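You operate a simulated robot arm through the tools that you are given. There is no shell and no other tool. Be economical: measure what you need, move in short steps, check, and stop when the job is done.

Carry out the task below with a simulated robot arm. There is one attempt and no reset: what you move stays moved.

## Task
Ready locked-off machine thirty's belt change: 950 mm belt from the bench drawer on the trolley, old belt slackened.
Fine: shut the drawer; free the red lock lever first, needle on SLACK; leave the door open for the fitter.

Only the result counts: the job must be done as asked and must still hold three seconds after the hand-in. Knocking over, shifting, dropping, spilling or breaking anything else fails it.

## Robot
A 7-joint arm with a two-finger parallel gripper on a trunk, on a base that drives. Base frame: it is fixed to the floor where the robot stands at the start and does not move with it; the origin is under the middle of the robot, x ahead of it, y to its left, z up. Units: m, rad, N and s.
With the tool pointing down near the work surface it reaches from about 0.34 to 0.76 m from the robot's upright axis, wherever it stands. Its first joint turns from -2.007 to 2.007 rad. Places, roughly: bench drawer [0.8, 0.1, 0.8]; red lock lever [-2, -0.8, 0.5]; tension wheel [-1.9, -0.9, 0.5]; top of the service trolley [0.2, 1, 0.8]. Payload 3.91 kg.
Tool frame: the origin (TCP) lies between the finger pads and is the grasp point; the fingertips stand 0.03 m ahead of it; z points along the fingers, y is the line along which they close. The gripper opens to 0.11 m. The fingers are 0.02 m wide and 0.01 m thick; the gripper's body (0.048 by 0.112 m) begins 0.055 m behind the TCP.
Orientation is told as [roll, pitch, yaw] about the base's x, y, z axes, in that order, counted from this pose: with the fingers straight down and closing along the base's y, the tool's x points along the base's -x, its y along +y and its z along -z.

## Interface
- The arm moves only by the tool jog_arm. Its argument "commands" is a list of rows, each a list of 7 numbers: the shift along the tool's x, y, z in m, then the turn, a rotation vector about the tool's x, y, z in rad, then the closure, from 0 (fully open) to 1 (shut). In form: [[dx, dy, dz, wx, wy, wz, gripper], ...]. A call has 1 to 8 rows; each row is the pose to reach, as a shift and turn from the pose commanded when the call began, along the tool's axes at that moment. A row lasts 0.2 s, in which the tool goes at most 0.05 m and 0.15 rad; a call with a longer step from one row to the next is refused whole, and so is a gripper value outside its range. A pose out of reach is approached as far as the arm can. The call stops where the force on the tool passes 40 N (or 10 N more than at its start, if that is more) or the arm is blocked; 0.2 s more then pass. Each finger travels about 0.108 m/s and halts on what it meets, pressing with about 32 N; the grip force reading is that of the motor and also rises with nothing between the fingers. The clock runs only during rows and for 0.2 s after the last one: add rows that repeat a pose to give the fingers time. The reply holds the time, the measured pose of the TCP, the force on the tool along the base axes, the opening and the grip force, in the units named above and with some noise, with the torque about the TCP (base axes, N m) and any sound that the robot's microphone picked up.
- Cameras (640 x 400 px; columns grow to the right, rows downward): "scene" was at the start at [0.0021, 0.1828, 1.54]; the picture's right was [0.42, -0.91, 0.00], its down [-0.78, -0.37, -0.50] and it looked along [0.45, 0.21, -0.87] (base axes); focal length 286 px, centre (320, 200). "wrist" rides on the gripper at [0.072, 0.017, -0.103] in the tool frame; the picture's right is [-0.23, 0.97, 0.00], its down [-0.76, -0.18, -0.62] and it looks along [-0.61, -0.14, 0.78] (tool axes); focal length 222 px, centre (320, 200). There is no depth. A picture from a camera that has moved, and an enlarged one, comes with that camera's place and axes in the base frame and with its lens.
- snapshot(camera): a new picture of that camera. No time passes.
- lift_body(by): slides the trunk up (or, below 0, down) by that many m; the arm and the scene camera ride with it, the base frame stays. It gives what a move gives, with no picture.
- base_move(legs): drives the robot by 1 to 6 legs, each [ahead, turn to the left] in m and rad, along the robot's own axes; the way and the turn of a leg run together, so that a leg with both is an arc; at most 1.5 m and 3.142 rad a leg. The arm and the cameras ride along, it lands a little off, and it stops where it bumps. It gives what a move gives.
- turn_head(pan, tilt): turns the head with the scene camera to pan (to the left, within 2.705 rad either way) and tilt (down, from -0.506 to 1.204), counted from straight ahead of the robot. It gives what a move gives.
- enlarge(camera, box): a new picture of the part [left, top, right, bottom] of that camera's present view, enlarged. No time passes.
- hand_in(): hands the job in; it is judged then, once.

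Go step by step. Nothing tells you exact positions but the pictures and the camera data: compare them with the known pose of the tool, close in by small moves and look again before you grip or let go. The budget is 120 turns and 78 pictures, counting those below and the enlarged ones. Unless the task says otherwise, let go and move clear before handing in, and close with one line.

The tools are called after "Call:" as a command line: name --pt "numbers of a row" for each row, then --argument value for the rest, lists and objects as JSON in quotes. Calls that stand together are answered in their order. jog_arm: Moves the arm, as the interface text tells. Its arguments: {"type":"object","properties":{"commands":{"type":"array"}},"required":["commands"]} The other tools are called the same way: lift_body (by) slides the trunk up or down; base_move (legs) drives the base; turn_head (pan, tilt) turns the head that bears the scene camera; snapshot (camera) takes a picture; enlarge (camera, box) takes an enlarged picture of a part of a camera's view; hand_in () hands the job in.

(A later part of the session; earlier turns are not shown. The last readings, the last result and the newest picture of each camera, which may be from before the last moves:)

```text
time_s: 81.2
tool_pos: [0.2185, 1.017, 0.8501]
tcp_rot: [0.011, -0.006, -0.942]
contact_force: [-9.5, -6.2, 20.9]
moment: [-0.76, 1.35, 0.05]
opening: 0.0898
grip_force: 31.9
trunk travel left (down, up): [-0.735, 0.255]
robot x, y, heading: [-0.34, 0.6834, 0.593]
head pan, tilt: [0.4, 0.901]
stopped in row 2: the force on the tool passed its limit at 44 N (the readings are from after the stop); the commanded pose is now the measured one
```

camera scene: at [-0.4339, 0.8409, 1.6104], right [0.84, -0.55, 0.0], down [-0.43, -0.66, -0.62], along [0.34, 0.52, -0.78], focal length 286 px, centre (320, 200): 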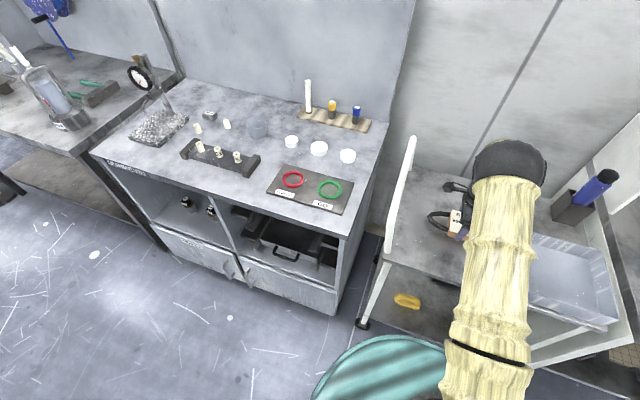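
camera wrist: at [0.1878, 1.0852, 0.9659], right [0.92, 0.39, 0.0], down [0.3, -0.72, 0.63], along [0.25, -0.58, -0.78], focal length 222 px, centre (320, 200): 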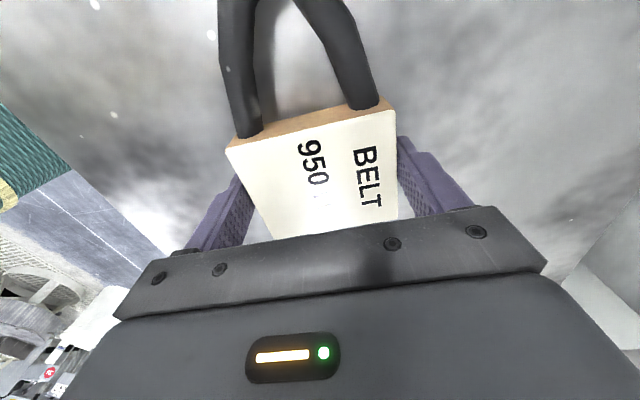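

It's in contact with the trolley top. I'll ease off slightly, release and rise.

Call:
jog_arm --pt "0 0 -0.003 0 0 0 1" --pt "0 0 -0.003 0 0 0 0" --pt "0 0 -0.003 0 0 0 0" --pt "0 0 -0.02 0 0 0 0" --pt "0 0 -0.05 0 0 0 0" --pt "0 0 -0.09 0 0 0 0" --pt "0 0 -0.14 0 0 0 0"

Call:
snapshot --camera "wrist"

```text
time_s: 82.8
tool_pos: [0.2179, 1.0163, 0.9891]
tcp_rot: [0.008, -0.007, -0.943]
contact_force: [0.0, -0.6, 0.7]
moment: [-0.02, -0.02, -0.02]
opening: 0.11
grip_force: 0.1
trunk travel left (down, up): [-0.735, 0.255]
robot x, y, heading: [-0.3402, 0.6759, 0.591]
head pan, tilt: [0.4, 0.901]
```

```text
41 pictures are left
camera wrist: at [0.1876, 1.0849, 1.0899], right [0.92, 0.39, 0.01], down [0.3, -0.72, 0.63], along [0.25, -0.57, -0.78], focal length 222 px, centre (320, 200)
```

wrist: 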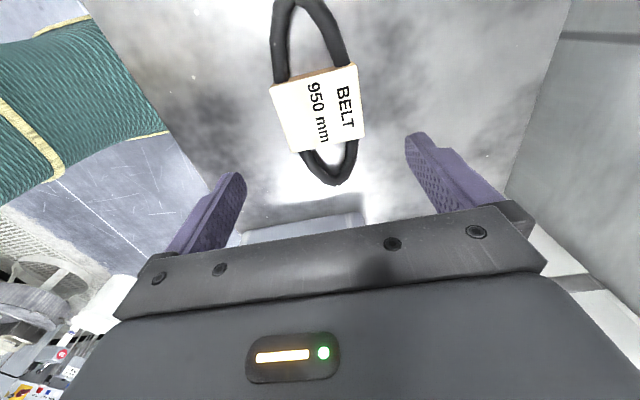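

The 950 belt lies flat on the trolley. Now I'll go back to shut the drawer: reverse out, drive right and face the drawer.

Call:
base_move --legs '[[-0.54, 0], [0, -1.575], [1.08, 0], [0, 1.55]]'

Call:
turn_head --pan 0.25 --tilt 0.9

Call:
jog_arm --pt "0 0 0 -0.15 0 0 0" --pt "0 0 0 -0.3 0 0 0" --pt "0 0 0 -0.45 0 0 0" --pt "0 0 0 -0.6 0 0 0" --pt "0 0 0 -0.75 0 0 0" --pt "0 0 0 -0.9 0 0 0"

Call:
snapshot --camera "scene"

Call:
snapshot --camera "wrist"

```text
time_s: 103.5
tool_pos: [0.3734, -0.1785, 0.9876]
tcp_rot: [0.01, -0.008, -0.963]
contact_force: [-0.2, 0.6, -0.2]
moment: [-0.01, -0.01, 0.01]
opening: 0.1101
grip_force: 0.1
trunk travel left (down, up): [-0.735, 0.255]
robot x, y, heading: [-0.1941, -0.5005, 0.575]
head pan, tilt: [0.4, 0.901]
```

```text
time_s: 104.2
tool_pos: [0.3738, -0.1777, 0.9872]
tcp_rot: [0.011, -0.007, -0.962]
contact_force: [0.5, -0.4, 0.1]
moment: [0.01, 0.01, -0.02]
opening: 0.11
grip_force: 0.1
trunk travel left (down, up): [-0.735, 0.255]
robot x, y, heading: [-0.1953, -0.5, 0.573]
head pan, tilt: [0.25, 0.901]
```

```text
time_s: 105.5
tool_pos: [0.3741, -0.1799, 0.9868]
tcp_rot: [0.914, -0.008, -0.96]
contact_force: [0.3, 1.4, -0.8]
moment: [-0.01, 0.0, 0.01]
opening: 0.1102
grip_force: 0.0
trunk travel left (down, up): [-0.735, 0.255]
robot x, y, heading: [-0.1904, -0.5044, 0.575]
head pan, tilt: [0.25, 0.901]
```

```text
40 pictures are left
camera scene: at [-0.2739, -0.3508, 1.6106], right [0.73, -0.68, 0.0], down [-0.53, -0.57, -0.62], along [0.42, 0.46, -0.78], focal length 286 px, centre (320, 200)
```

scene: 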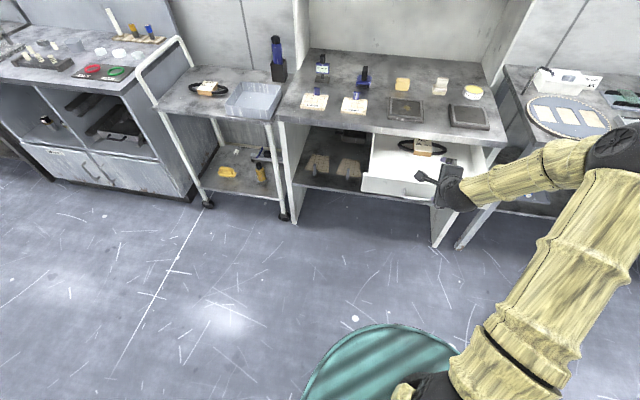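

```text
39 pictures are left
camera wrist: at [0.2728, -0.161, 1.0626], right [0.62, 0.16, 0.77], down [-0.06, -0.97, 0.25], along [0.79, -0.2, -0.59], focal length 222 px, centre (320, 200)
```

wrist: 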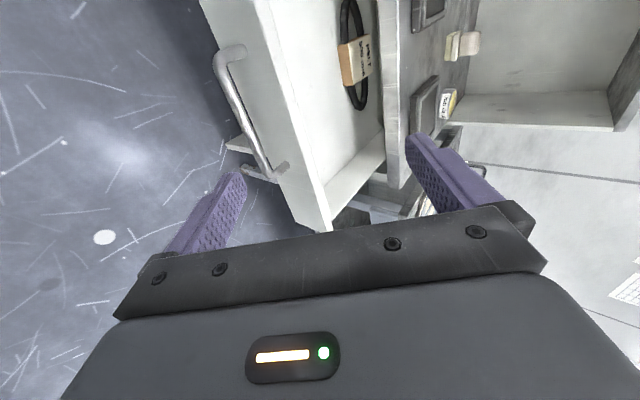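

Only the 900 belt remains in the drawer. I'll lower, straddle the handle with narrowed fingers, and push it shut by driving.

Call:
lift_body --by -0.13

Call:
jog_arm --pt "-0.007 0.003 0 0 0 0 0.6" --pt "-0.007 0.003 0.02 0 0 0 0.6" --pt "-0.007 0.003 0.04 0 0 0 0.6" --pt "-0.007 0.003 0.06 0 0 0 0.6"

Call:
snapshot --camera "wrist"

```text
time_s: 107.1
tool_pos: [0.3732, -0.1795, 0.8578]
tcp_rot: [0.912, -0.008, -0.962]
contact_force: [0.6, -0.2, 0.2]
moment: [-0.02, 0.01, 0.01]
opening: 0.1098
grip_force: 0.0
trunk travel left (down, up): [-0.605, 0.385]
robot x, y, heading: [-0.1935, -0.501, 0.568]
head pan, tilt: [0.25, 0.901]
```

```text
time_s: 108.1
tool_pos: [0.4196, -0.1567, 0.8218]
tcp_rot: [0.912, -0.007, -0.962]
contact_force: [-0.2, 0.6, 0.3]
moment: [0.01, 0.02, -0.01]
opening: 0.044
grip_force: 0.1
trunk travel left (down, up): [-0.605, 0.385]
robot x, y, heading: [-0.1941, -0.5031, 0.574]
head pan, tilt: [0.25, 0.901]
```

```text
38 pictures are left
camera wrist: at [0.3185, -0.1391, 0.8981], right [0.62, 0.16, 0.77], down [-0.06, -0.97, 0.25], along [0.79, -0.2, -0.59], focal length 222 px, centre (320, 200)
```

wrist: 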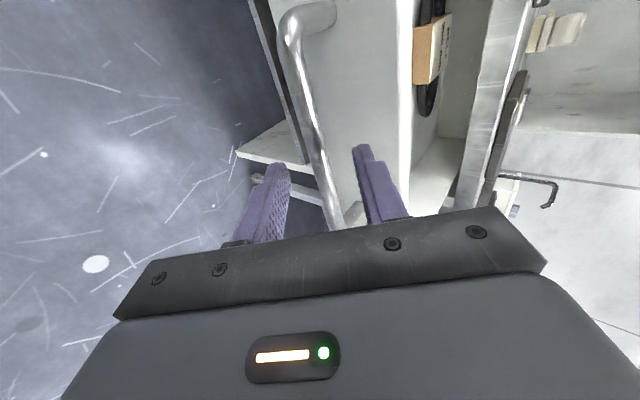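

Call:
jog_arm --pt "0.025 0.0 0 0 0 0 0.6" --pt "0.025 0.0 0.015 0 0 0 0.6" --pt "0.025 0 0.028 0 0 0 0.6"

Call:
base_move --legs '[[0.24, 0.0]]'

Call:
snapshot --camera "wrist"

Call:
snapshot --camera "scene"

```text
time_s: 108.9
tool_pos: [0.4217, -0.1231, 0.8049]
tcp_rot: [0.909, -0.007, -0.962]
contact_force: [0.0, 0.3, 0.1]
moment: [0.04, 0.01, -0.04]
opening: 0.0442
grip_force: 0.0
trunk travel left (down, up): [-0.605, 0.385]
robot x, y, heading: [-0.1927, -0.5036, 0.574]
head pan, tilt: [0.25, 0.901]
```

```text
time_s: 110.9
tool_pos: [0.6254, 0.0068, 0.8048]
tcp_rot: [0.911, -0.009, -0.963]
contact_force: [0.7, 0.0, -1.0]
moment: [0.02, 0.0, -0.04]
opening: 0.044
grip_force: 0.0
trunk travel left (down, up): [-0.605, 0.385]
robot x, y, heading: [0.006, -0.3677, 0.573]
head pan, tilt: [0.25, 0.901]
```

```text
37 pictures are left
camera wrist: at [0.5256, 0.0247, 0.8808], right [0.62, 0.16, 0.77], down [-0.06, -0.97, 0.25], along [0.78, -0.2, -0.59], focal length 222 px, centre (320, 200)
```

wrist: 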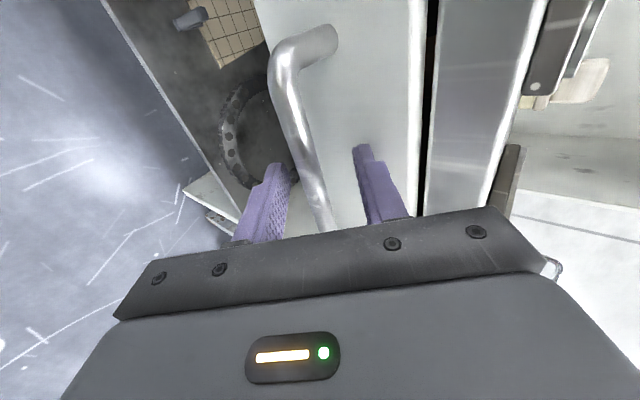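

```text
36 pictures are left
camera scene: at [-0.07, -0.2189, 1.4804], right [0.73, -0.68, 0.0], down [-0.53, -0.57, -0.62], along [0.42, 0.45, -0.78], focal length 286 px, centre (320, 200)
```

scene: 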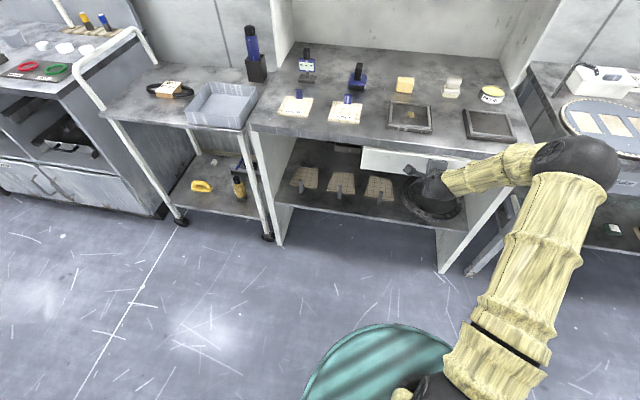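

The drawer is almost shut. I'll nudge forward a bit more and check the force.

Call:
base_move --legs '[[0.02, 0.0]]'

Call:
jog_arm --pt "0 0.003 0.005 0 0 0 0.6" --pt "0 0.005 0.01 0 0 0 0.6"

Call:
snapshot --camera "wrist"

```text
time_s: 111.8
tool_pos: [0.634, 0.0104, 0.8097]
tcp_rot: [0.91, -0.007, -0.962]
contact_force: [-13.8, -11.0, 8.8]
moment: [0.35, -0.34, 0.12]
opening: 0.0419
grip_force: 0.0
trunk travel left (down, up): [-0.605, 0.385]
robot x, y, heading: [0.0193, -0.3645, 0.57]
head pan, tilt: [0.25, 0.901]
stopped in leg 1: the force on the tool passed its limit at 62 N (the readings are from after the stop); the commanded pose is now the measured one
```

```text
time_s: 112.2
tool_pos: [0.6321, 0.0113, 0.8078]
tcp_rot: [0.908, -0.007, -0.962]
contact_force: [-24.6, -19.0, 15.7]
moment: [0.58, -0.64, 0.19]
opening: 0.0408
grip_force: 0.0
trunk travel left (down, up): [-0.605, 0.385]
robot x, y, heading: [0.019, -0.3666, 0.567]
head pan, tilt: [0.25, 0.901]
stopped in row 2: the force on the tool passed its limit at 45 N (the readings are from after the stop); the commanded pose is now the measured one
```

```text
35 pictures are left
camera wrist: at [0.5329, 0.0293, 0.8836], right [0.62, 0.16, 0.77], down [-0.06, -0.97, 0.25], along [0.78, -0.2, -0.59], focal length 222 px, centre (320, 200)
```

wrist: 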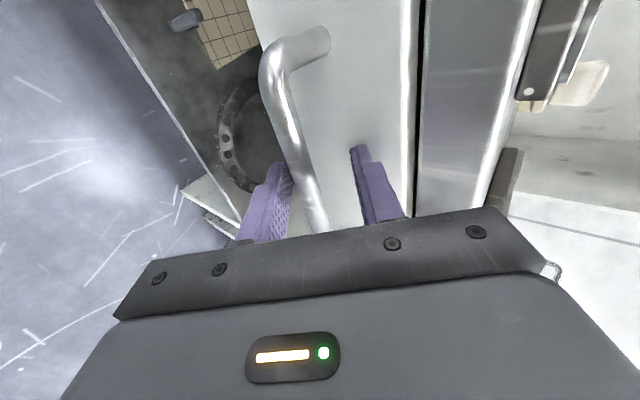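

The drawer is shut against its stop. I'll back off the handle and drive to face machine 30.

Call:
jog_arm --pt "0 0 -0.03 0 0 0 0.6" --pt "0 0 -0.07 0 0 0 0.6" --pt "0 0 -0.1 0 0 0 0.6"

Call:
snapshot --camera "wrist"

Call:
base_move --legs '[[-0.33, 0], [0, 1.58], [0.5, 0], [0, 1.58]]'

Call:
turn_head --pan 0.0 --tilt 0.65

Call:
snapshot --camera "scene"

```text
time_s: 113.0
tool_pos: [0.5722, -0.0317, 0.8664]
tcp_rot: [0.904, -0.006, -0.961]
contact_force: [0.2, 0.0, 0.0]
moment: [0.04, -0.01, -0.02]
opening: 0.044
grip_force: 0.1
trunk travel left (down, up): [-0.605, 0.385]
robot x, y, heading: [0.0172, -0.3663, 0.568]
head pan, tilt: [0.25, 0.901]
```

```text
34 pictures are left
camera wrist: at [0.4723, -0.0131, 0.9427], right [0.62, 0.16, 0.77], down [-0.06, -0.97, 0.25], along [0.78, -0.2, -0.59], focal length 222 px, centre (320, 200)
```

wrist: 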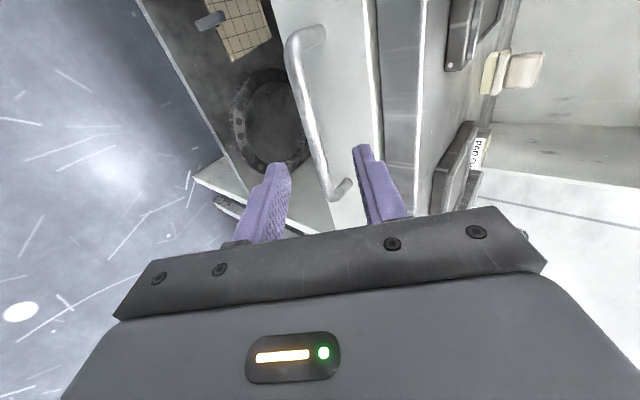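

```text
time_s: 129.6
tool_pos: [-1.0824, -0.4972, 0.8666]
tcp_rot: [0.904, -0.007, 2.217]
contact_force: [0.0, 1.2, 0.0]
moment: [0.04, -0.03, 0.04]
opening: 0.0443
grip_force: 0.0
trunk travel left (down, up): [-0.605, 0.385]
robot x, y, heading: [-0.5412, -0.1397, -2.53]
head pan, tilt: [0.25, 0.901]
```

```text
time_s: 130.4
tool_pos: [-1.0821, -0.4971, 0.8665]
tcp_rot: [0.904, -0.007, 2.218]
contact_force: [-0.1, -1.0, -0.4]
moment: [-0.02, -0.06, 0.01]
opening: 0.0439
grip_force: 0.1
trunk travel left (down, up): [-0.605, 0.385]
robot x, y, heading: [-0.5386, -0.1441, -2.533]
head pan, tilt: [0.0, 0.649]
```

```text
33 pictures are left
camera scene: at [-0.4753, -0.2818, 1.5009], right [-0.57, 0.82, 0.0], down [0.5, 0.35, -0.8], along [-0.65, -0.45, -0.61], focal length 286 px, centre (320, 200)
```

scene: 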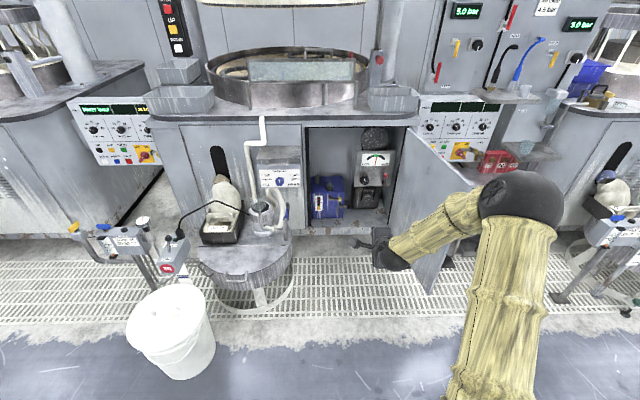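

Call:
enlarge --camera "scene" --box '[300, 120, 420, 240]'

```text
3.33 times, centred on (360, 180) of scene
camera zoom: at [-0.4753, -0.2818, 1.5009], right [-0.57, 0.82, 0.0], down [0.5, 0.35, -0.8], along [-0.65, -0.45, -0.61], focal length 952 px, centre (187, 267)
```

zoom: 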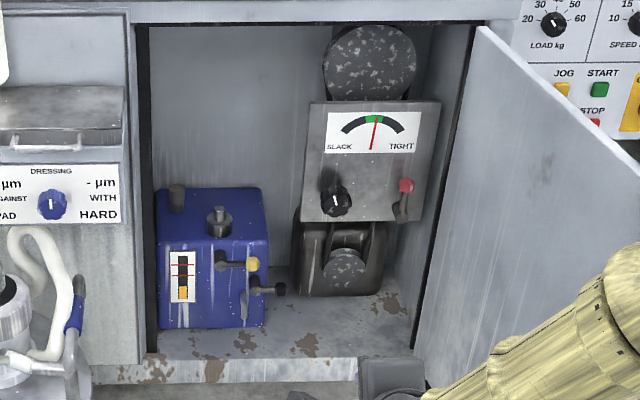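

I've located the knob at about (-1.85, -0.90, 0.52) and the lever tip at about (-1.93, -0.80, 0.55). I'll level the tool, lower the trunk and approach in steps.

Call:
jog_arm --pt "0 0 0 -0.15 0 0 0.3" --pt "0 0 0 -0.3 0 0 0" --pt "0 0 0 -0.45 0 0 0" --pt "0 0 0 -0.6 0 0 0" --pt "0 0 0 -0.667 0 0 0"

Call:
lift_body --by -0.34

Call:
base_move --legs '[[0.42, 0]]'

Call:
snapshot --camera "wrist"

Call:
snapshot --camera "scene"

```text
time_s: 131.6
tool_pos: [-1.0813, -0.4959, 0.8657]
tcp_rot: [1.572, -0.007, 2.219]
contact_force: [-0.2, -0.1, 0.1]
moment: [0.01, 0.02, -0.01]
opening: 0.1099
grip_force: 0.1
trunk travel left (down, up): [-0.605, 0.385]
robot x, y, heading: [-0.5428, -0.139, -2.529]
head pan, tilt: [0.0, 0.649]
```

```text
time_s: 134.9
tool_pos: [-1.0821, -0.4951, 0.527]
tcp_rot: [1.571, -0.007, 2.216]
contact_force: [-0.7, 0.8, 0.0]
moment: [-0.03, 0.01, 0.0]
opening: 0.1099
grip_force: 0.1
trunk travel left (down, up): [-0.265, 0.725]
robot x, y, heading: [-0.5392, -0.1384, -2.535]
head pan, tilt: [0.0, 0.649]
```

```text
time_s: 137.8
tool_pos: [-1.4281, -0.7295, 0.5263]
tcp_rot: [1.57, -0.007, 2.212]
contact_force: [-0.4, -0.6, -0.3]
moment: [0.04, 0.04, -0.02]
opening: 0.1101
grip_force: 0.1
trunk travel left (down, up): [-0.265, 0.725]
robot x, y, heading: [-0.8862, -0.3798, -2.541]
head pan, tilt: [0.0, 0.649]
```

```text
31 pictures are left
camera wrist: at [-1.3012, -0.7267, 0.542], right [-0.13, 0.18, 0.98], down [0.05, 0.98, -0.17], along [-0.99, 0.02, -0.14], focal length 222 px, centre (320, 200)
```

wrist: 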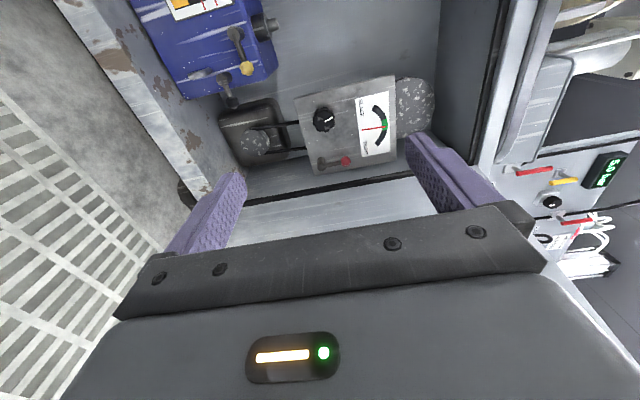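

```text
30 pictures are left
camera scene: at [-0.8195, -0.519, 1.1609], right [-0.57, 0.82, 0.0], down [0.5, 0.34, -0.8], along [-0.66, -0.45, -0.6], focal length 286 px, centre (320, 200)
```

scene: 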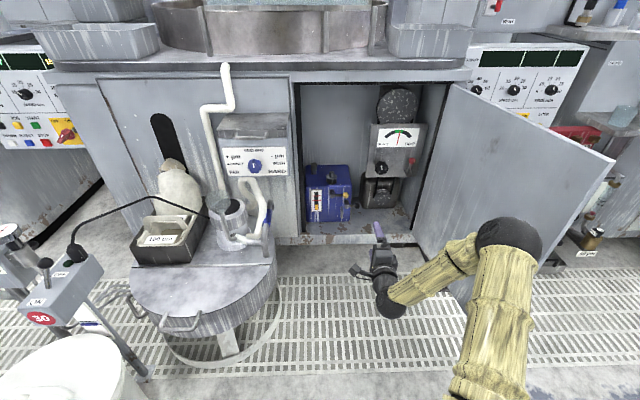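

Call:
enlarge --camera "wrist" --box '[280, 70, 440, 190]'

Call:
enlarge --camera "scene" --box '[340, 90, 450, 210]'

```text
3.33 times, centred on (360, 130) of wrist
camera zoom: at [-1.3012, -0.7267, 0.542], right [-0.13, 0.18, 0.98], down [0.05, 0.98, -0.17], along [-0.99, 0.02, -0.14], focal length 740 px, centre (187, 433)
```

zoom: 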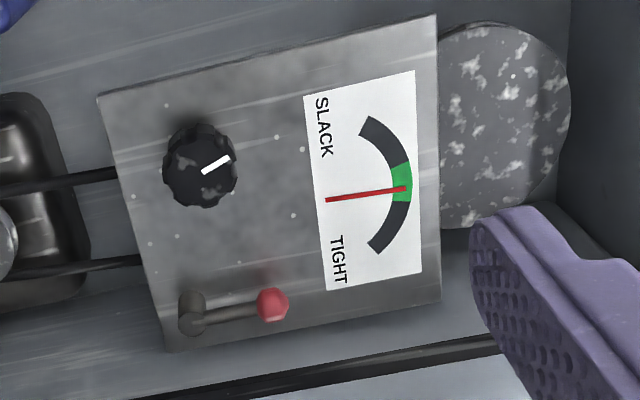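

```text
3.33 times, centred on (395, 150) of scene
camera zoom: at [-0.8195, -0.519, 1.1609], right [-0.57, 0.82, 0.0], down [0.5, 0.34, -0.8], along [-0.66, -0.45, -0.6], focal length 952 px, centre (70, 367)
```

zoom: 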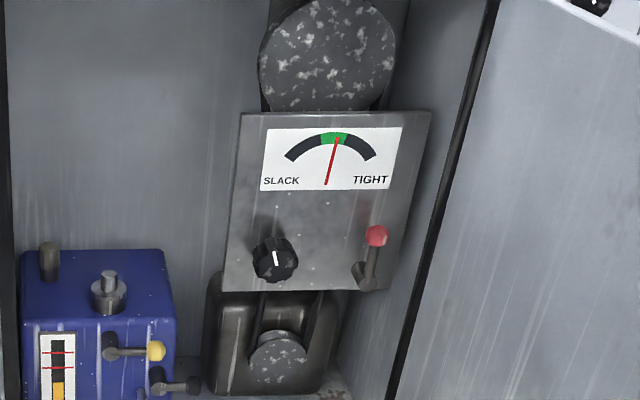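

The gauge needle is at about middle, the knob is on the left, and the lever with the red ball stands up on the right of the panel. I'll turn the gripper to close sideways and go nearer.

Call:
jog_arm --pt "0 0 0 0 0 -0.15 0" --pt "0 0 0 0 0 -0.3 0" --pt "0 0 0 0 0 -0.45 0" --pt "0 0 0 0 0 -0.6 0" --pt "0 0 0 0 0 -0.75 0" --pt "0 0 0 0 0 -0.9 0" --pt "0 0 0 0 0 -1.05 0" --pt "0 0 0 0 0 -1.2 0"

Call:
jog_arm --pt "0 0 0 0 0 -0.15 0" --pt "0 0 0 0 0 -0.3 0" --pt "0 0 0 0 0 -0.37 0"

Call:
base_move --legs '[[0.3, -0.2]]'

Call:
snapshot --camera "wrist"

Call:
snapshot --camera "scene"

```text
time_s: 139.6
tool_pos: [-1.428, -0.7295, 0.5272]
tcp_rot: [1.573, -1.209, 2.207]
contact_force: [-0.3, -0.2, -0.2]
moment: [0.01, -0.02, 0.03]
opening: 0.11
grip_force: 0.1
trunk travel left (down, up): [-0.265, 0.725]
robot x, y, heading: [-0.8858, -0.3759, -2.541]
head pan, tilt: [0.0, 0.649]
```

```text
time_s: 140.4
tool_pos: [-1.4292, -0.7294, 0.5262]
tcp_rot: [-1.71, -1.562, -0.79]
contact_force: [0.6, -0.2, -0.2]
moment: [0.0, -0.04, 0.03]
opening: 0.1101
grip_force: 0.1
trunk travel left (down, up): [-0.265, 0.725]
robot x, y, heading: [-0.8855, -0.3801, -2.538]
head pan, tilt: [0.0, 0.649]
```

```text
time_s: 142.7
tool_pos: [-1.7417, -0.754, 0.5256]
tcp_rot: [-1.651, -1.565, -1.053]
contact_force: [1.0, 0.1, 0.5]
moment: [0.01, 0.0, 0.01]
opening: 0.11
grip_force: 0.1
trunk travel left (down, up): [-0.265, 0.725]
robot x, y, heading: [-1.1363, -0.5204, -2.739]
head pan, tilt: [0.0, 0.649]
```

```text
27 pictures are left
camera wrist: at [-1.6412, -0.7253, 0.453], right [0.41, -0.88, 0.22], down [0.49, 0.42, 0.76], along [-0.77, -0.21, 0.61], focal length 222 px, centre (320, 200)
```

wrist: 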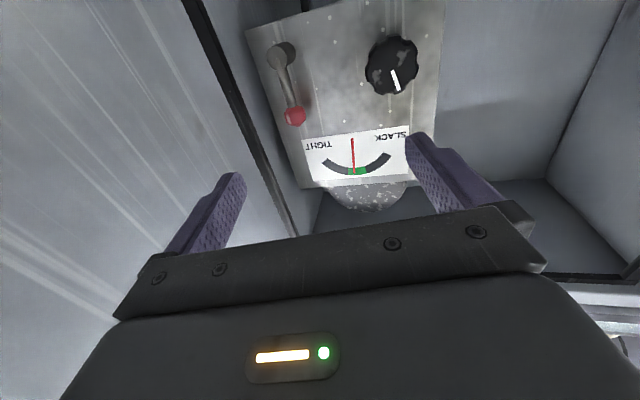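

```text
26 pictures are left
camera scene: at [-1.1043, -0.6684, 1.1609], right [-0.39, 0.92, 0.0], down [0.56, 0.24, -0.8], along [-0.73, -0.31, -0.6], focal length 286 px, centre (320, 200)
```

scene: 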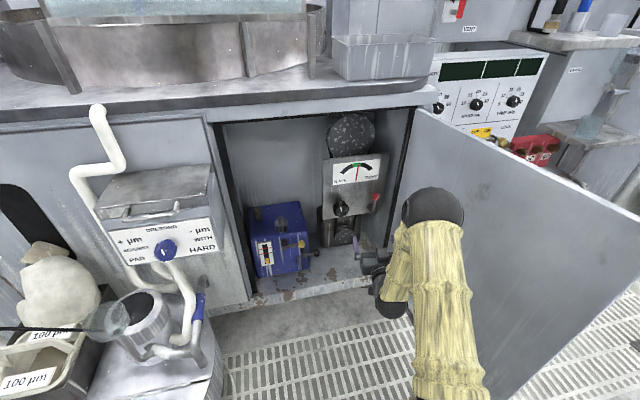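

The ball is at about (-1.953, -0.808, 0.547). I'll yaw the gripper slightly to the right so it clears the door, and move to 0.10 m in front of the ball.

Call:
jog_arm --pt "-0.005 -0.004 0.03 0.08 0 0 0.5" --pt "-0.01 -0.008 0.06 0.16 0 0 0.5" --pt "-0.016 -0.012 0.09 0.25 0 0 0.5" --pt "-0.021 -0.016 0.117 0.25 0 0 0.5"

Call:
snapshot --camera "wrist"

Call:
snapshot --camera "scene"

```text
time_s: 143.7
tool_pos: [-1.8556, -0.7882, 0.5465]
tcp_rot: [-1.794, -1.565, -1.158]
contact_force: [0.3, 0.4, -0.6]
moment: [-0.01, -0.04, 0.03]
opening: 0.0552
grip_force: 0.0
trunk travel left (down, up): [-0.265, 0.725]
robot x, y, heading: [-1.1407, -0.5157, -2.739]
head pan, tilt: [0.0, 0.649]
```

```text
25 pictures are left
camera wrist: at [-1.7507, -0.7871, 0.4732], right [0.18, -0.96, 0.22], down [0.58, 0.29, 0.76], along [-0.79, -0.01, 0.61], focal length 222 px, centre (320, 200)
```

wrist: 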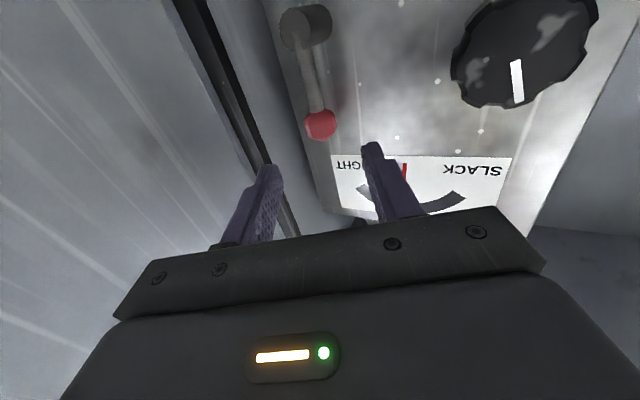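

```text
24 pictures are left
camera scene: at [-1.1043, -0.6684, 1.1609], right [-0.39, 0.92, 0.0], down [0.56, 0.24, -0.8], along [-0.73, -0.31, -0.6], focal length 286 px, centre (320, 200)
```

scene: 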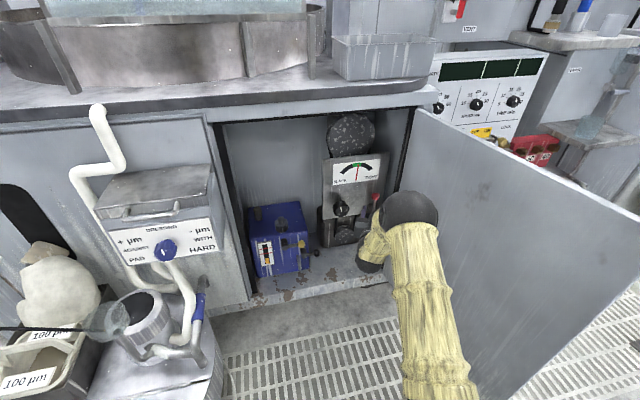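

The ball is dead centre on the tool axis, about 0.10 m ahead. I'll advance around it.

Call:
jog_arm --pt "0 0 0.03 0 0 0 0.5" --pt "0 0 0.06 0 0 0 0.5" --pt "0 0 0.08 0 0 0 0.5" --pt "0 0 0.092 0 0 0 0.5"

Call:
snapshot --camera "wrist"

```text
time_s: 144.7
tool_pos: [-1.9457, -0.8049, 0.547]
tcp_rot: [-1.769, -1.563, -1.187]
contact_force: [-0.4, -0.6, -0.2]
moment: [0.03, 0.03, -0.05]
opening: 0.0549
grip_force: 0.1
trunk travel left (down, up): [-0.265, 0.725]
robot x, y, heading: [-1.1437, -0.5196, -2.742]
head pan, tilt: [0.0, 0.649]
```

```text
23 pictures are left
camera wrist: at [-1.841, -0.8019, 0.4728], right [0.18, -0.96, 0.22], down [0.58, 0.29, 0.76], along [-0.79, -0.01, 0.61], focal length 222 px, centre (320, 200)
```

wrist: 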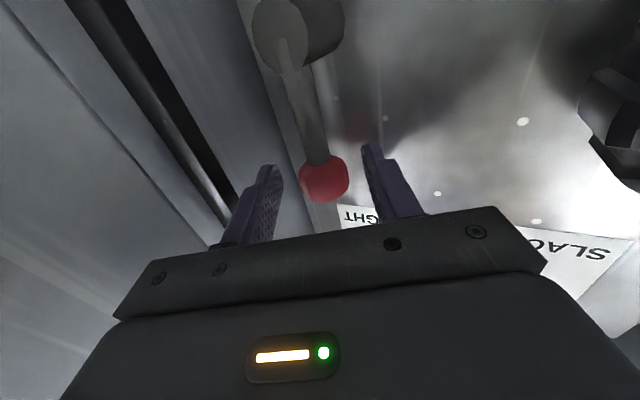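

The ball sits between the fingers. I'll try swinging the lever to the left in small steps, following its arc.

Call:
jog_arm --pt "0 0 0 0 0 0 0.6" --pt "0.0008 0.0147 -0.0062 0 0 -0.15 0.6" --pt "0.0033 0.0245 -0.0103 0 0 -0.3 0.6" --pt "0.0073 0.0339 -0.0143 0 0 -0.45 0.6"

Call:
snapshot --camera "wrist"

```text
time_s: 145.7
tool_pos: [-1.9241, -0.8371, 0.5401]
tcp_rot: [-1.575, -1.113, -1.378]
contact_force: [0.6, 0.1, -0.8]
moment: [-0.04, 0.0, 0.0]
opening: 0.0437
grip_force: 0.1
trunk travel left (down, up): [-0.265, 0.725]
robot x, y, heading: [-1.1374, -0.5187, -2.746]
head pan, tilt: [0.0, 0.649]
```

```text
22 pictures are left
camera wrist: at [-1.826, -0.8013, 0.4662], right [0.18, -0.96, -0.23], down [0.65, -0.06, 0.76], along [-0.74, -0.28, 0.61], focal length 222 px, centre (320, 200)
```

wrist: 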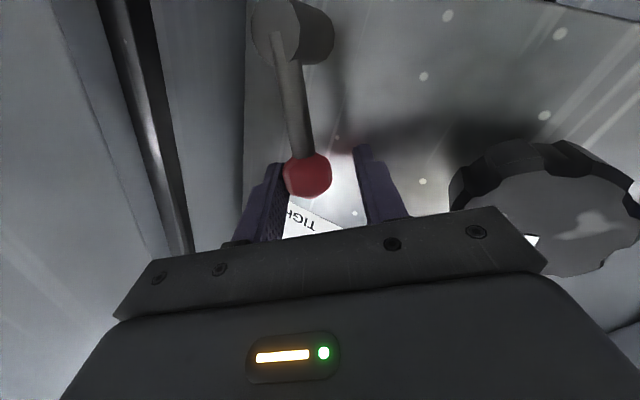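

No resistance: the lever follows the fingers. I'll continue along the arc.

Call:
jog_arm --pt "0.0011 0.0101 -0.0036 0 0 -0.15 0.6" --pt "0.0039 0.0203 -0.007 0 0 -0.3 0.6" --pt "0.0081 0.0299 -0.0099 0 0 -0.45 0.6" --pt "0.0139 0.0389 -0.0122 0 0 -0.6 0.6" --pt "0.0208 0.0472 -0.014 0 0 -0.75 0.6"

Call:
snapshot --camera "wrist"

Call:
enlarge --camera "scene" --box '[310, 100, 450, 280]'

```text
time_s: 146.9
tool_pos: [-1.9059, -0.8671, 0.4996]
tcp_rot: [-1.573, -0.364, -1.383]
contact_force: [-0.4, 0.2, -0.2]
moment: [0.04, 0.0, 0.02]
opening: 0.0439
grip_force: 0.1
trunk travel left (down, up): [-0.265, 0.725]
robot x, y, heading: [-1.1393, -0.5195, -2.743]
head pan, tilt: [0.0, 0.649]
```

```text
21 pictures are left
camera wrist: at [-1.8152, -0.7875, 0.4572], right [0.1, -0.55, -0.83], down [0.73, -0.52, 0.44], along [-0.67, -0.65, 0.35], focal length 222 px, centre (320, 200)
```

wrist: 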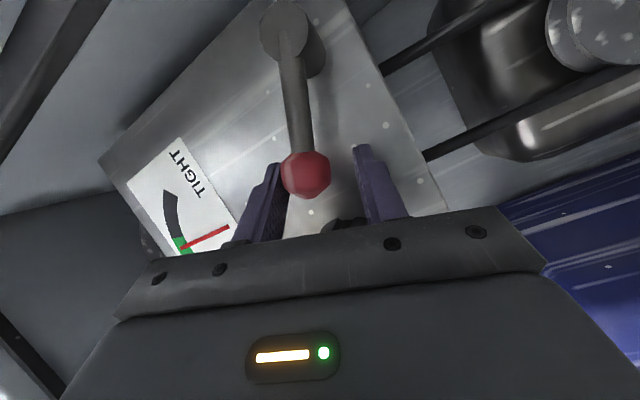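

```text
2.22 times, centred on (380, 190) of scene
camera zoom: at [-1.1043, -0.6684, 1.1609], right [-0.39, 0.92, 0.0], down [0.56, 0.24, -0.8], along [-0.73, -0.31, -0.6], focal length 634 px, centre (187, 222)
```

zoom: 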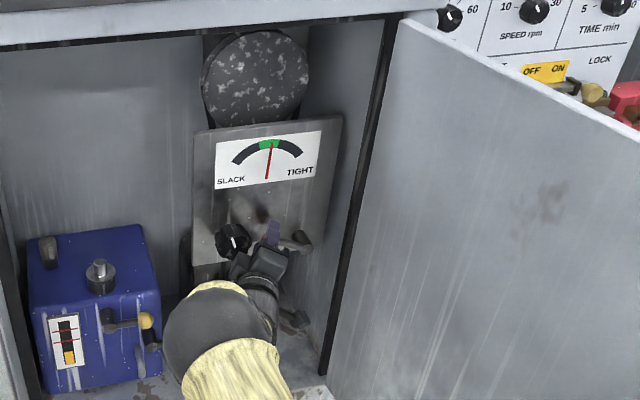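

Call:
jog_arm --pt "0.001 0.0109 -0.0012 0 0 -0.15 0.6" --pt "0.0036 0.0215 -0.0019 0 0 -0.3 0.6" --pt "0.0061 0.0284 -0.0019 0 0 -0.4 0.6" --pt "0.011 0.0381 -0.0015 0 0 -0.55 0.6"

Call:
snapshot --camera "wrist"

```text
time_s: 147.9
tool_pos: [-1.905, -0.868, 0.4701]
tcp_rot: [-1.588, 0.182, -1.389]
contact_force: [-1.6, 12.3, 33.9]
moment: [-0.77, -0.16, 0.55]
opening: 0.0592
grip_force: 15.7
trunk travel left (down, up): [-0.265, 0.725]
robot x, y, heading: [-1.142, -0.5212, -2.74]
head pan, tilt: [0.0, 0.649]
```

```text
19 pictures are left
camera wrist: at [-1.8169, -0.7767, 0.4644], right [-0.01, -0.05, -1.0], down [0.76, -0.65, 0.03], along [-0.65, -0.76, 0.04], focal length 222 px, centre (320, 200)
```

wrist: 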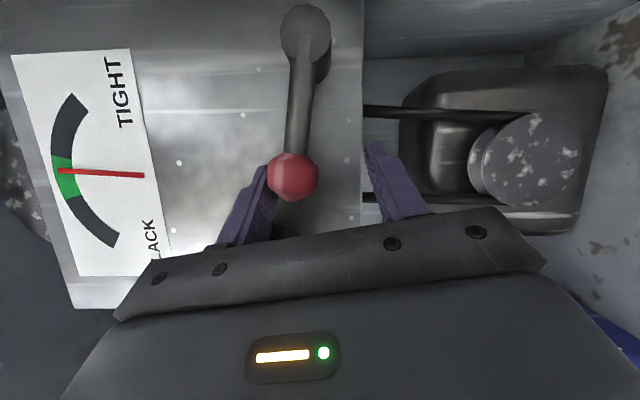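

The lever met its stop at horizontal left, so it should be free. I'll relieve the push, back straight out and look.

Call:
jog_arm --pt "0 -0.012 0 0 0 0 0.6" --pt "0 -0.016 -0.01 0 0 0 0.5" --pt "0 -0.016 -0.05 0 0 0 0.5" --pt "0 -0.016 -0.09 0 0 0 0.5"

Call:
snapshot --camera "wrist"

```text
time_s: 148.9
tool_pos: [-1.8121, -0.8582, 0.4749]
tcp_rot: [-1.572, 0.185, -1.38]
contact_force: [-0.3, -0.2, 0.6]
moment: [0.01, 0.03, -0.01]
opening: 0.0549
grip_force: 0.0
trunk travel left (down, up): [-0.265, 0.725]
robot x, y, heading: [-1.1357, -0.5222, -2.745]
head pan, tilt: [0.0, 0.649]
```

```text
18 pictures are left
camera wrist: at [-1.7244, -0.766, 0.4712], right [0.01, -0.04, -1.0], down [0.76, -0.65, 0.03], along [-0.65, -0.76, 0.03], focal length 222 px, centre (320, 200)
```

wrist: 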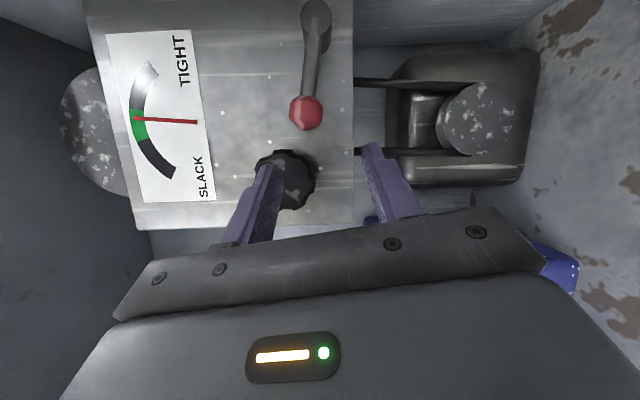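

The lever stays at horizontal left. Next is the knob: I'll square the tool to the panel in front of it.

Call:
jog_arm --pt "0.002 -0.008 -0.01 0.009 -0.1 0.046 0.2" --pt "0.004 -0.016 -0.02 0.018 -0.2 0.092 0.2" --pt "0.006 -0.024 -0.03 0.028 -0.3 0.139 0.2" --pt "0.008 -0.032 -0.03 0.037 -0.4 0.185 0.2"

Call:
snapshot --camera "wrist"

```text
time_s: 149.9
tool_pos: [-1.784, -0.8484, 0.5097]
tcp_rot: [-1.574, -0.002, -0.979]
contact_force: [0.2, 0.6, -0.8]
moment: [0.0, 0.01, 0.0]
opening: 0.0881
grip_force: 0.0
trunk travel left (down, up): [-0.265, 0.725]
robot x, y, heading: [-1.14, -0.5173, -2.745]
head pan, tilt: [0.0, 0.649]
```

```text
17 pictures are left
camera wrist: at [-1.7389, -0.7314, 0.4912], right [0.13, -0.19, -0.97], down [0.94, -0.28, 0.18], along [-0.31, -0.94, 0.14], focal length 222 px, centre (320, 200)
```

wrist: 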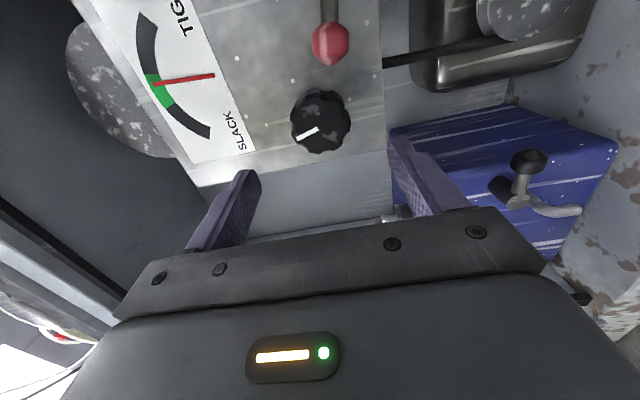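

The knob is centred, its face about 0.095 m ahead. I'll advance and grip.

Call:
jog_arm --pt "0 0 0.04 0 0 0 0.2" --pt "0 0 0.07 0 0 0 0.2" --pt "0 0 0.085 0 0 0 0.2"

Call:
snapshot --camera "wrist"

```text
time_s: 150.7
tool_pos: [-1.8552, -0.895, 0.5105]
tcp_rot: [-1.573, -0.002, -0.983]
contact_force: [-1.0, -0.1, -0.4]
moment: [0.02, -0.04, 0.03]
opening: 0.0881
grip_force: 0.0
trunk travel left (down, up): [-0.265, 0.725]
robot x, y, heading: [-1.1399, -0.5178, -2.738]
head pan, tilt: [0.0, 0.649]
```

```text
16 pictures are left
camera wrist: at [-1.8099, -0.778, 0.4921], right [0.13, -0.19, -0.97], down [0.94, -0.29, 0.18], along [-0.31, -0.94, 0.14], focal length 222 px, centre (320, 200)
```

wrist: 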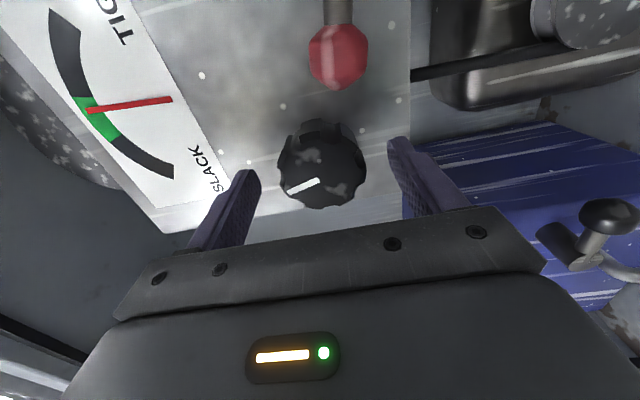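

Call:
jog_arm --pt "0 0 0.012 0 0 0 0.2" --pt "0 0 0.012 0 0 0 1" --pt "0 0 0.012 0 0 0 1" --pt "0 0 0.012 0 0 0 1"

Call:
jog_arm --pt "0 0 0 0 0 -0.12 1" --pt "0 0 0 0 0 -0.24 1" --pt "0 0 0 0 0 -0.36 1" --pt "0 0 0 0 0 -0.48 1" --pt "0 0 0 0 0 -0.6 1"

Call:
snapshot --camera "wrist"

```text
time_s: 151.7
tool_pos: [-1.864, -0.9011, 0.5106]
tcp_rot: [-1.573, -0.002, -0.981]
contact_force: [-2.5, -2.0, 0.7]
moment: [0.22, -0.3, 0.12]
opening: 0.0543
grip_force: 45.1
trunk travel left (down, up): [-0.265, 0.725]
robot x, y, heading: [-1.1407, -0.5208, -2.743]
head pan, tilt: [0.0, 0.649]
```

```text
time_s: 152.9
tool_pos: [-1.8646, -0.9027, 0.5115]
tcp_rot: [-1.576, 0.601, -0.985]
contact_force: [1.3, -1.5, 2.1]
moment: [-1.22, 1.72, 0.08]
opening: 0.0545
grip_force: 45.2
trunk travel left (down, up): [-0.265, 0.725]
robot x, y, heading: [-1.1424, -0.5177, -2.742]
head pan, tilt: [0.0, 0.649]
```

```text
15 pictures are left
camera wrist: at [-1.8174, -0.788, 0.5369], right [-0.2, 0.3, -0.93], down [0.92, -0.26, -0.29], along [-0.33, -0.92, -0.22], focal length 222 px, centre (320, 200)
```

wrist: 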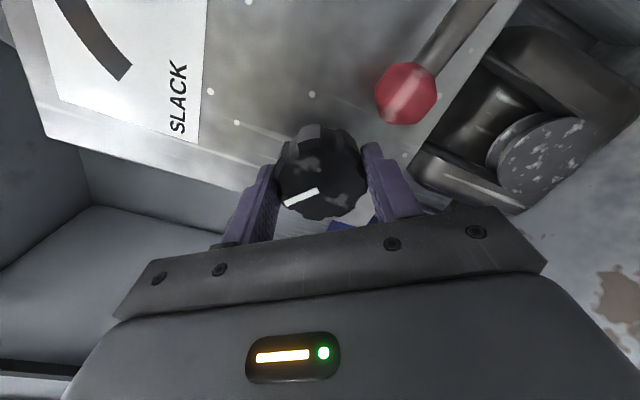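

The knob turns with the gripper. I'll check the needle from the scene camera.

Call:
enlarge --camera "scene" --box '[310, 140, 400, 220]'

```text
5.00 times, centred on (355, 180) of scene
camera zoom: at [-1.1039, -0.6683, 1.161], right [-0.39, 0.92, 0.0], down [0.56, 0.24, -0.8], along [-0.73, -0.31, -0.6], focal length 1427 px, centre (145, 300)
```

zoom: 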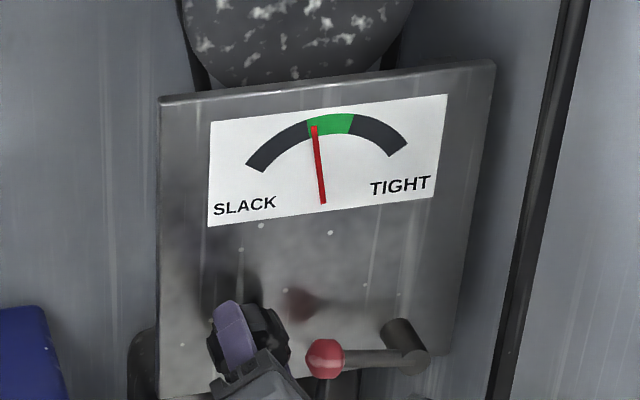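

Counter-clockwise moves the needle toward SLACK. I'll keep turning.

Call:
jog_arm --pt "0 0 0 0 0 -0.12 1" --pt "0 0 0 0 0 -0.24 1" --pt "0 0 0 0 0 -0.36 1" --pt "0 0 0 0 0 -0.48 1" --pt "0 0 0 0 0 -0.6 1"

Call:
enlarge --camera "scene" --box '[310, 140, 400, 220]'

```text
time_s: 154.1
tool_pos: [-1.8637, -0.9037, 0.5127]
tcp_rot: [-1.585, 1.202, -0.992]
contact_force: [0.7, -10.3, 9.3]
moment: [-1.14, 1.51, 1.18]
opening: 0.055
grip_force: 45.0
trunk travel left (down, up): [-0.265, 0.725]
robot x, y, heading: [-1.1396, -0.5182, -2.737]
head pan, tilt: [0.0, 0.649]
```

```text
5.00 times, centred on (355, 180) of scene
camera zoom: at [-1.1031, -0.6683, 1.161], right [-0.39, 0.92, 0.0], down [0.56, 0.24, -0.8], along [-0.73, -0.31, -0.6], focal length 1427 px, centre (145, 300)
```

zoom: 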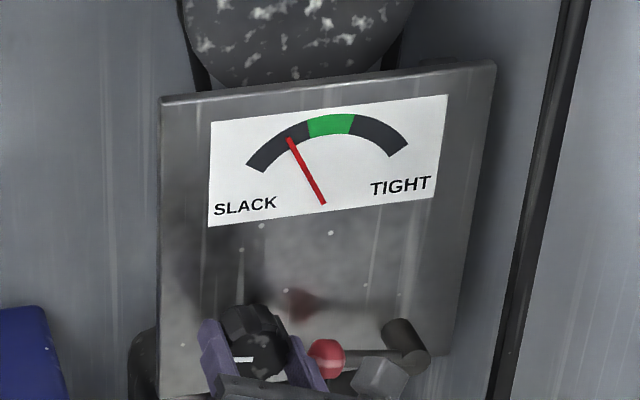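

The needle is now in the slack band. I want it deeper, but a finger is near the lever ball, so I'll release, back off, roll back and regrip.

Call:
jog_arm --pt "0 0 0 0 0 0 0.44" --pt "0 0 -0.015 0 0 0 0.44" --pt "0 0 -0.05 0 0 0 0.44" --pt "0 0 -0.05 0 0 0.15 0.2" --pt "0 0 -0.05 0 0 0.3 0.2" --pt "0 0 -0.05 0 0 0.45 0.2" --pt "0 0 -0.05 0 0 0.6 0.2" --pt "0 0 -0.05 0 0 0.75 0.2"

Call:
jog_arm --pt "0 0 0 0 0 0.15 0.2" --pt "0 0 0 0 0 0.3 0.2" --pt "0 0 0 0 0 0.45 0.2" --pt "0 0 0 0 0 0.6 0.2" --pt "0 0 0 0 0 0.75 0.2"

Call:
snapshot --camera "wrist"

```text
time_s: 155.9
tool_pos: [-1.824, -0.8742, 0.5096]
tcp_rot: [-1.574, 0.444, -0.983]
contact_force: [0.3, -0.7, -0.2]
moment: [0.01, 0.04, 0.02]
opening: 0.0879
grip_force: 0.1
trunk travel left (down, up): [-0.265, 0.725]
robot x, y, heading: [-1.1368, -0.5198, -2.741]
head pan, tilt: [0.0, 0.649]
```

```text
time_s: 157.1
tool_pos: [-1.8234, -0.8752, 0.5114]
tcp_rot: [-1.574, -0.302, -0.981]
contact_force: [0.2, -0.2, -0.2]
moment: [-0.01, -0.02, -0.02]
opening: 0.0882
grip_force: 0.0
trunk travel left (down, up): [-0.265, 0.725]
robot x, y, heading: [-1.1379, -0.5156, -2.742]
head pan, tilt: [0.0, 0.649]
```

```text
12 pictures are left
camera wrist: at [-1.7729, -0.7644, 0.4712], right [0.28, -0.42, -0.86], down [0.89, -0.21, 0.4], along [-0.35, -0.88, 0.32], focal length 222 px, centre (320, 200)
```

wrist: 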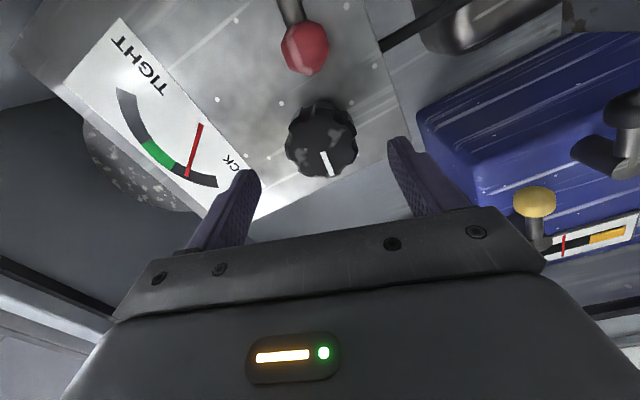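

The lever and needle stayed put. I'll regrip and turn about 0.8 rad more.

Call:
jog_arm --pt "0 0 0.03 0 0 0 0.2" --pt "0 0 0.049 0 0 0 0.2" --pt "0 0 0.049 0 0 0 1" --pt "0 0 0.049 0 0 0 1" --pt "0 0 0.049 0 0 0 1"

Call:
jog_arm --pt "0 0 0 0 0 -0.12 1" --pt "0 0 0 0 0 -0.24 1" --pt "0 0 0 0 0 -0.36 1" --pt "0 0 0 0 0 -0.48 1" --pt "0 0 0 0 0 -0.6 1" --pt "0 0 0 0 0 -0.72 1" --pt "0 0 0 0 0 -0.82 1"

Call:
enlarge --camera "scene" --box '[310, 140, 400, 220]'

```text
time_s: 158.3
tool_pos: [-1.8663, -0.9009, 0.5089]
tcp_rot: [-1.571, -0.302, -0.982]
contact_force: [-4.6, -1.2, 2.1]
moment: [0.98, -1.34, 0.18]
opening: 0.0557
grip_force: 44.6
trunk travel left (down, up): [-0.265, 0.725]
robot x, y, heading: [-1.14, -0.518, -2.738]
head pan, tilt: [0.0, 0.649]
```

```text
time_s: 159.9
tool_pos: [-1.8636, -0.9013, 0.5102]
tcp_rot: [-1.576, 0.521, -0.985]
contact_force: [-16.8, -2.7, 6.8]
moment: [-1.08, 1.48, -0.09]
opening: 0.0556
grip_force: 44.8
trunk travel left (down, up): [-0.265, 0.725]
robot x, y, heading: [-1.1433, -0.5174, -2.746]
head pan, tilt: [0.0, 0.649]
```

```text
5.00 times, centred on (355, 180) of scene
camera zoom: at [-1.1045, -0.6682, 1.1611], right [-0.39, 0.92, 0.0], down [0.56, 0.23, -0.8], along [-0.73, -0.31, -0.6], focal length 1427 px, centre (145, 300)
```

zoom: 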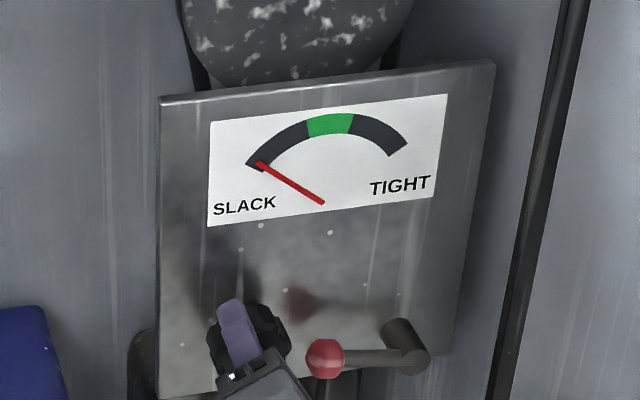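

The needle points at the end of SLACK. I'll release and back out clear of the cabinet and the door.

Call:
jog_arm --pt "0 0 0 0 0 0 0.4" --pt "0 0 0 0 0 0 0.3" --pt "0 0 -0.04 0 0 0 0.3" --pt "0 0 -0.08 0 0 0 0.3" --pt "0 0 -0.12 0 0 0 0.3"

Call:
base_move --legs '[[-0.4, 0]]'

Call:
snapshot --camera "scene"

Call:
enlarge --camera "scene" --box '[300, 100, 420, 210]'

```text
time_s: 161.1
tool_pos: [-1.765, -0.8355, 0.5099]
tcp_rot: [-1.575, 0.519, -0.983]
contact_force: [-0.5, 0.1, 0.4]
moment: [0.02, -0.04, -0.01]
opening: 0.077
grip_force: 0.0
trunk travel left (down, up): [-0.265, 0.725]
robot x, y, heading: [-1.1429, -0.5175, -2.739]
head pan, tilt: [0.0, 0.649]
```

```text
time_s: 163.9
tool_pos: [-1.4007, -0.6821, 0.5105]
tcp_rot: [-1.576, 0.519, -0.986]
contact_force: [0.5, 0.0, 0.2]
moment: [0.01, 0.0, 0.01]
opening: 0.0769
grip_force: 0.1
trunk travel left (down, up): [-0.265, 0.725]
robot x, y, heading: [-0.7748, -0.3634, -2.746]
head pan, tilt: [0.0, 0.649]
```

```text
10 pictures are left
camera scene: at [-0.7399, -0.5149, 1.1609], right [-0.39, 0.92, 0.0], down [0.56, 0.23, -0.8], along [-0.73, -0.31, -0.6], focal length 286 px, centre (320, 200)
```

scene: 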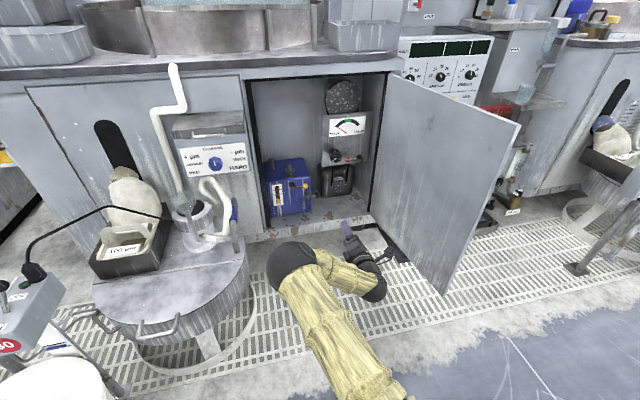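

```text
3.64 times, centred on (360, 155) of scene
camera zoom: at [-0.7399, -0.5149, 1.1609], right [-0.39, 0.92, 0.0], down [0.56, 0.23, -0.8], along [-0.73, -0.31, -0.6], focal length 1038 px, centre (174, 364)
```

zoom: 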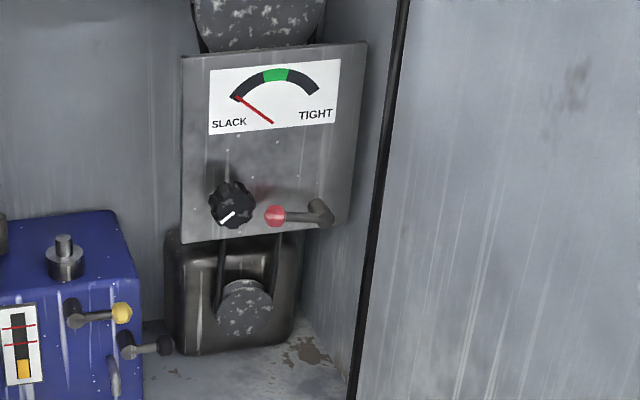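

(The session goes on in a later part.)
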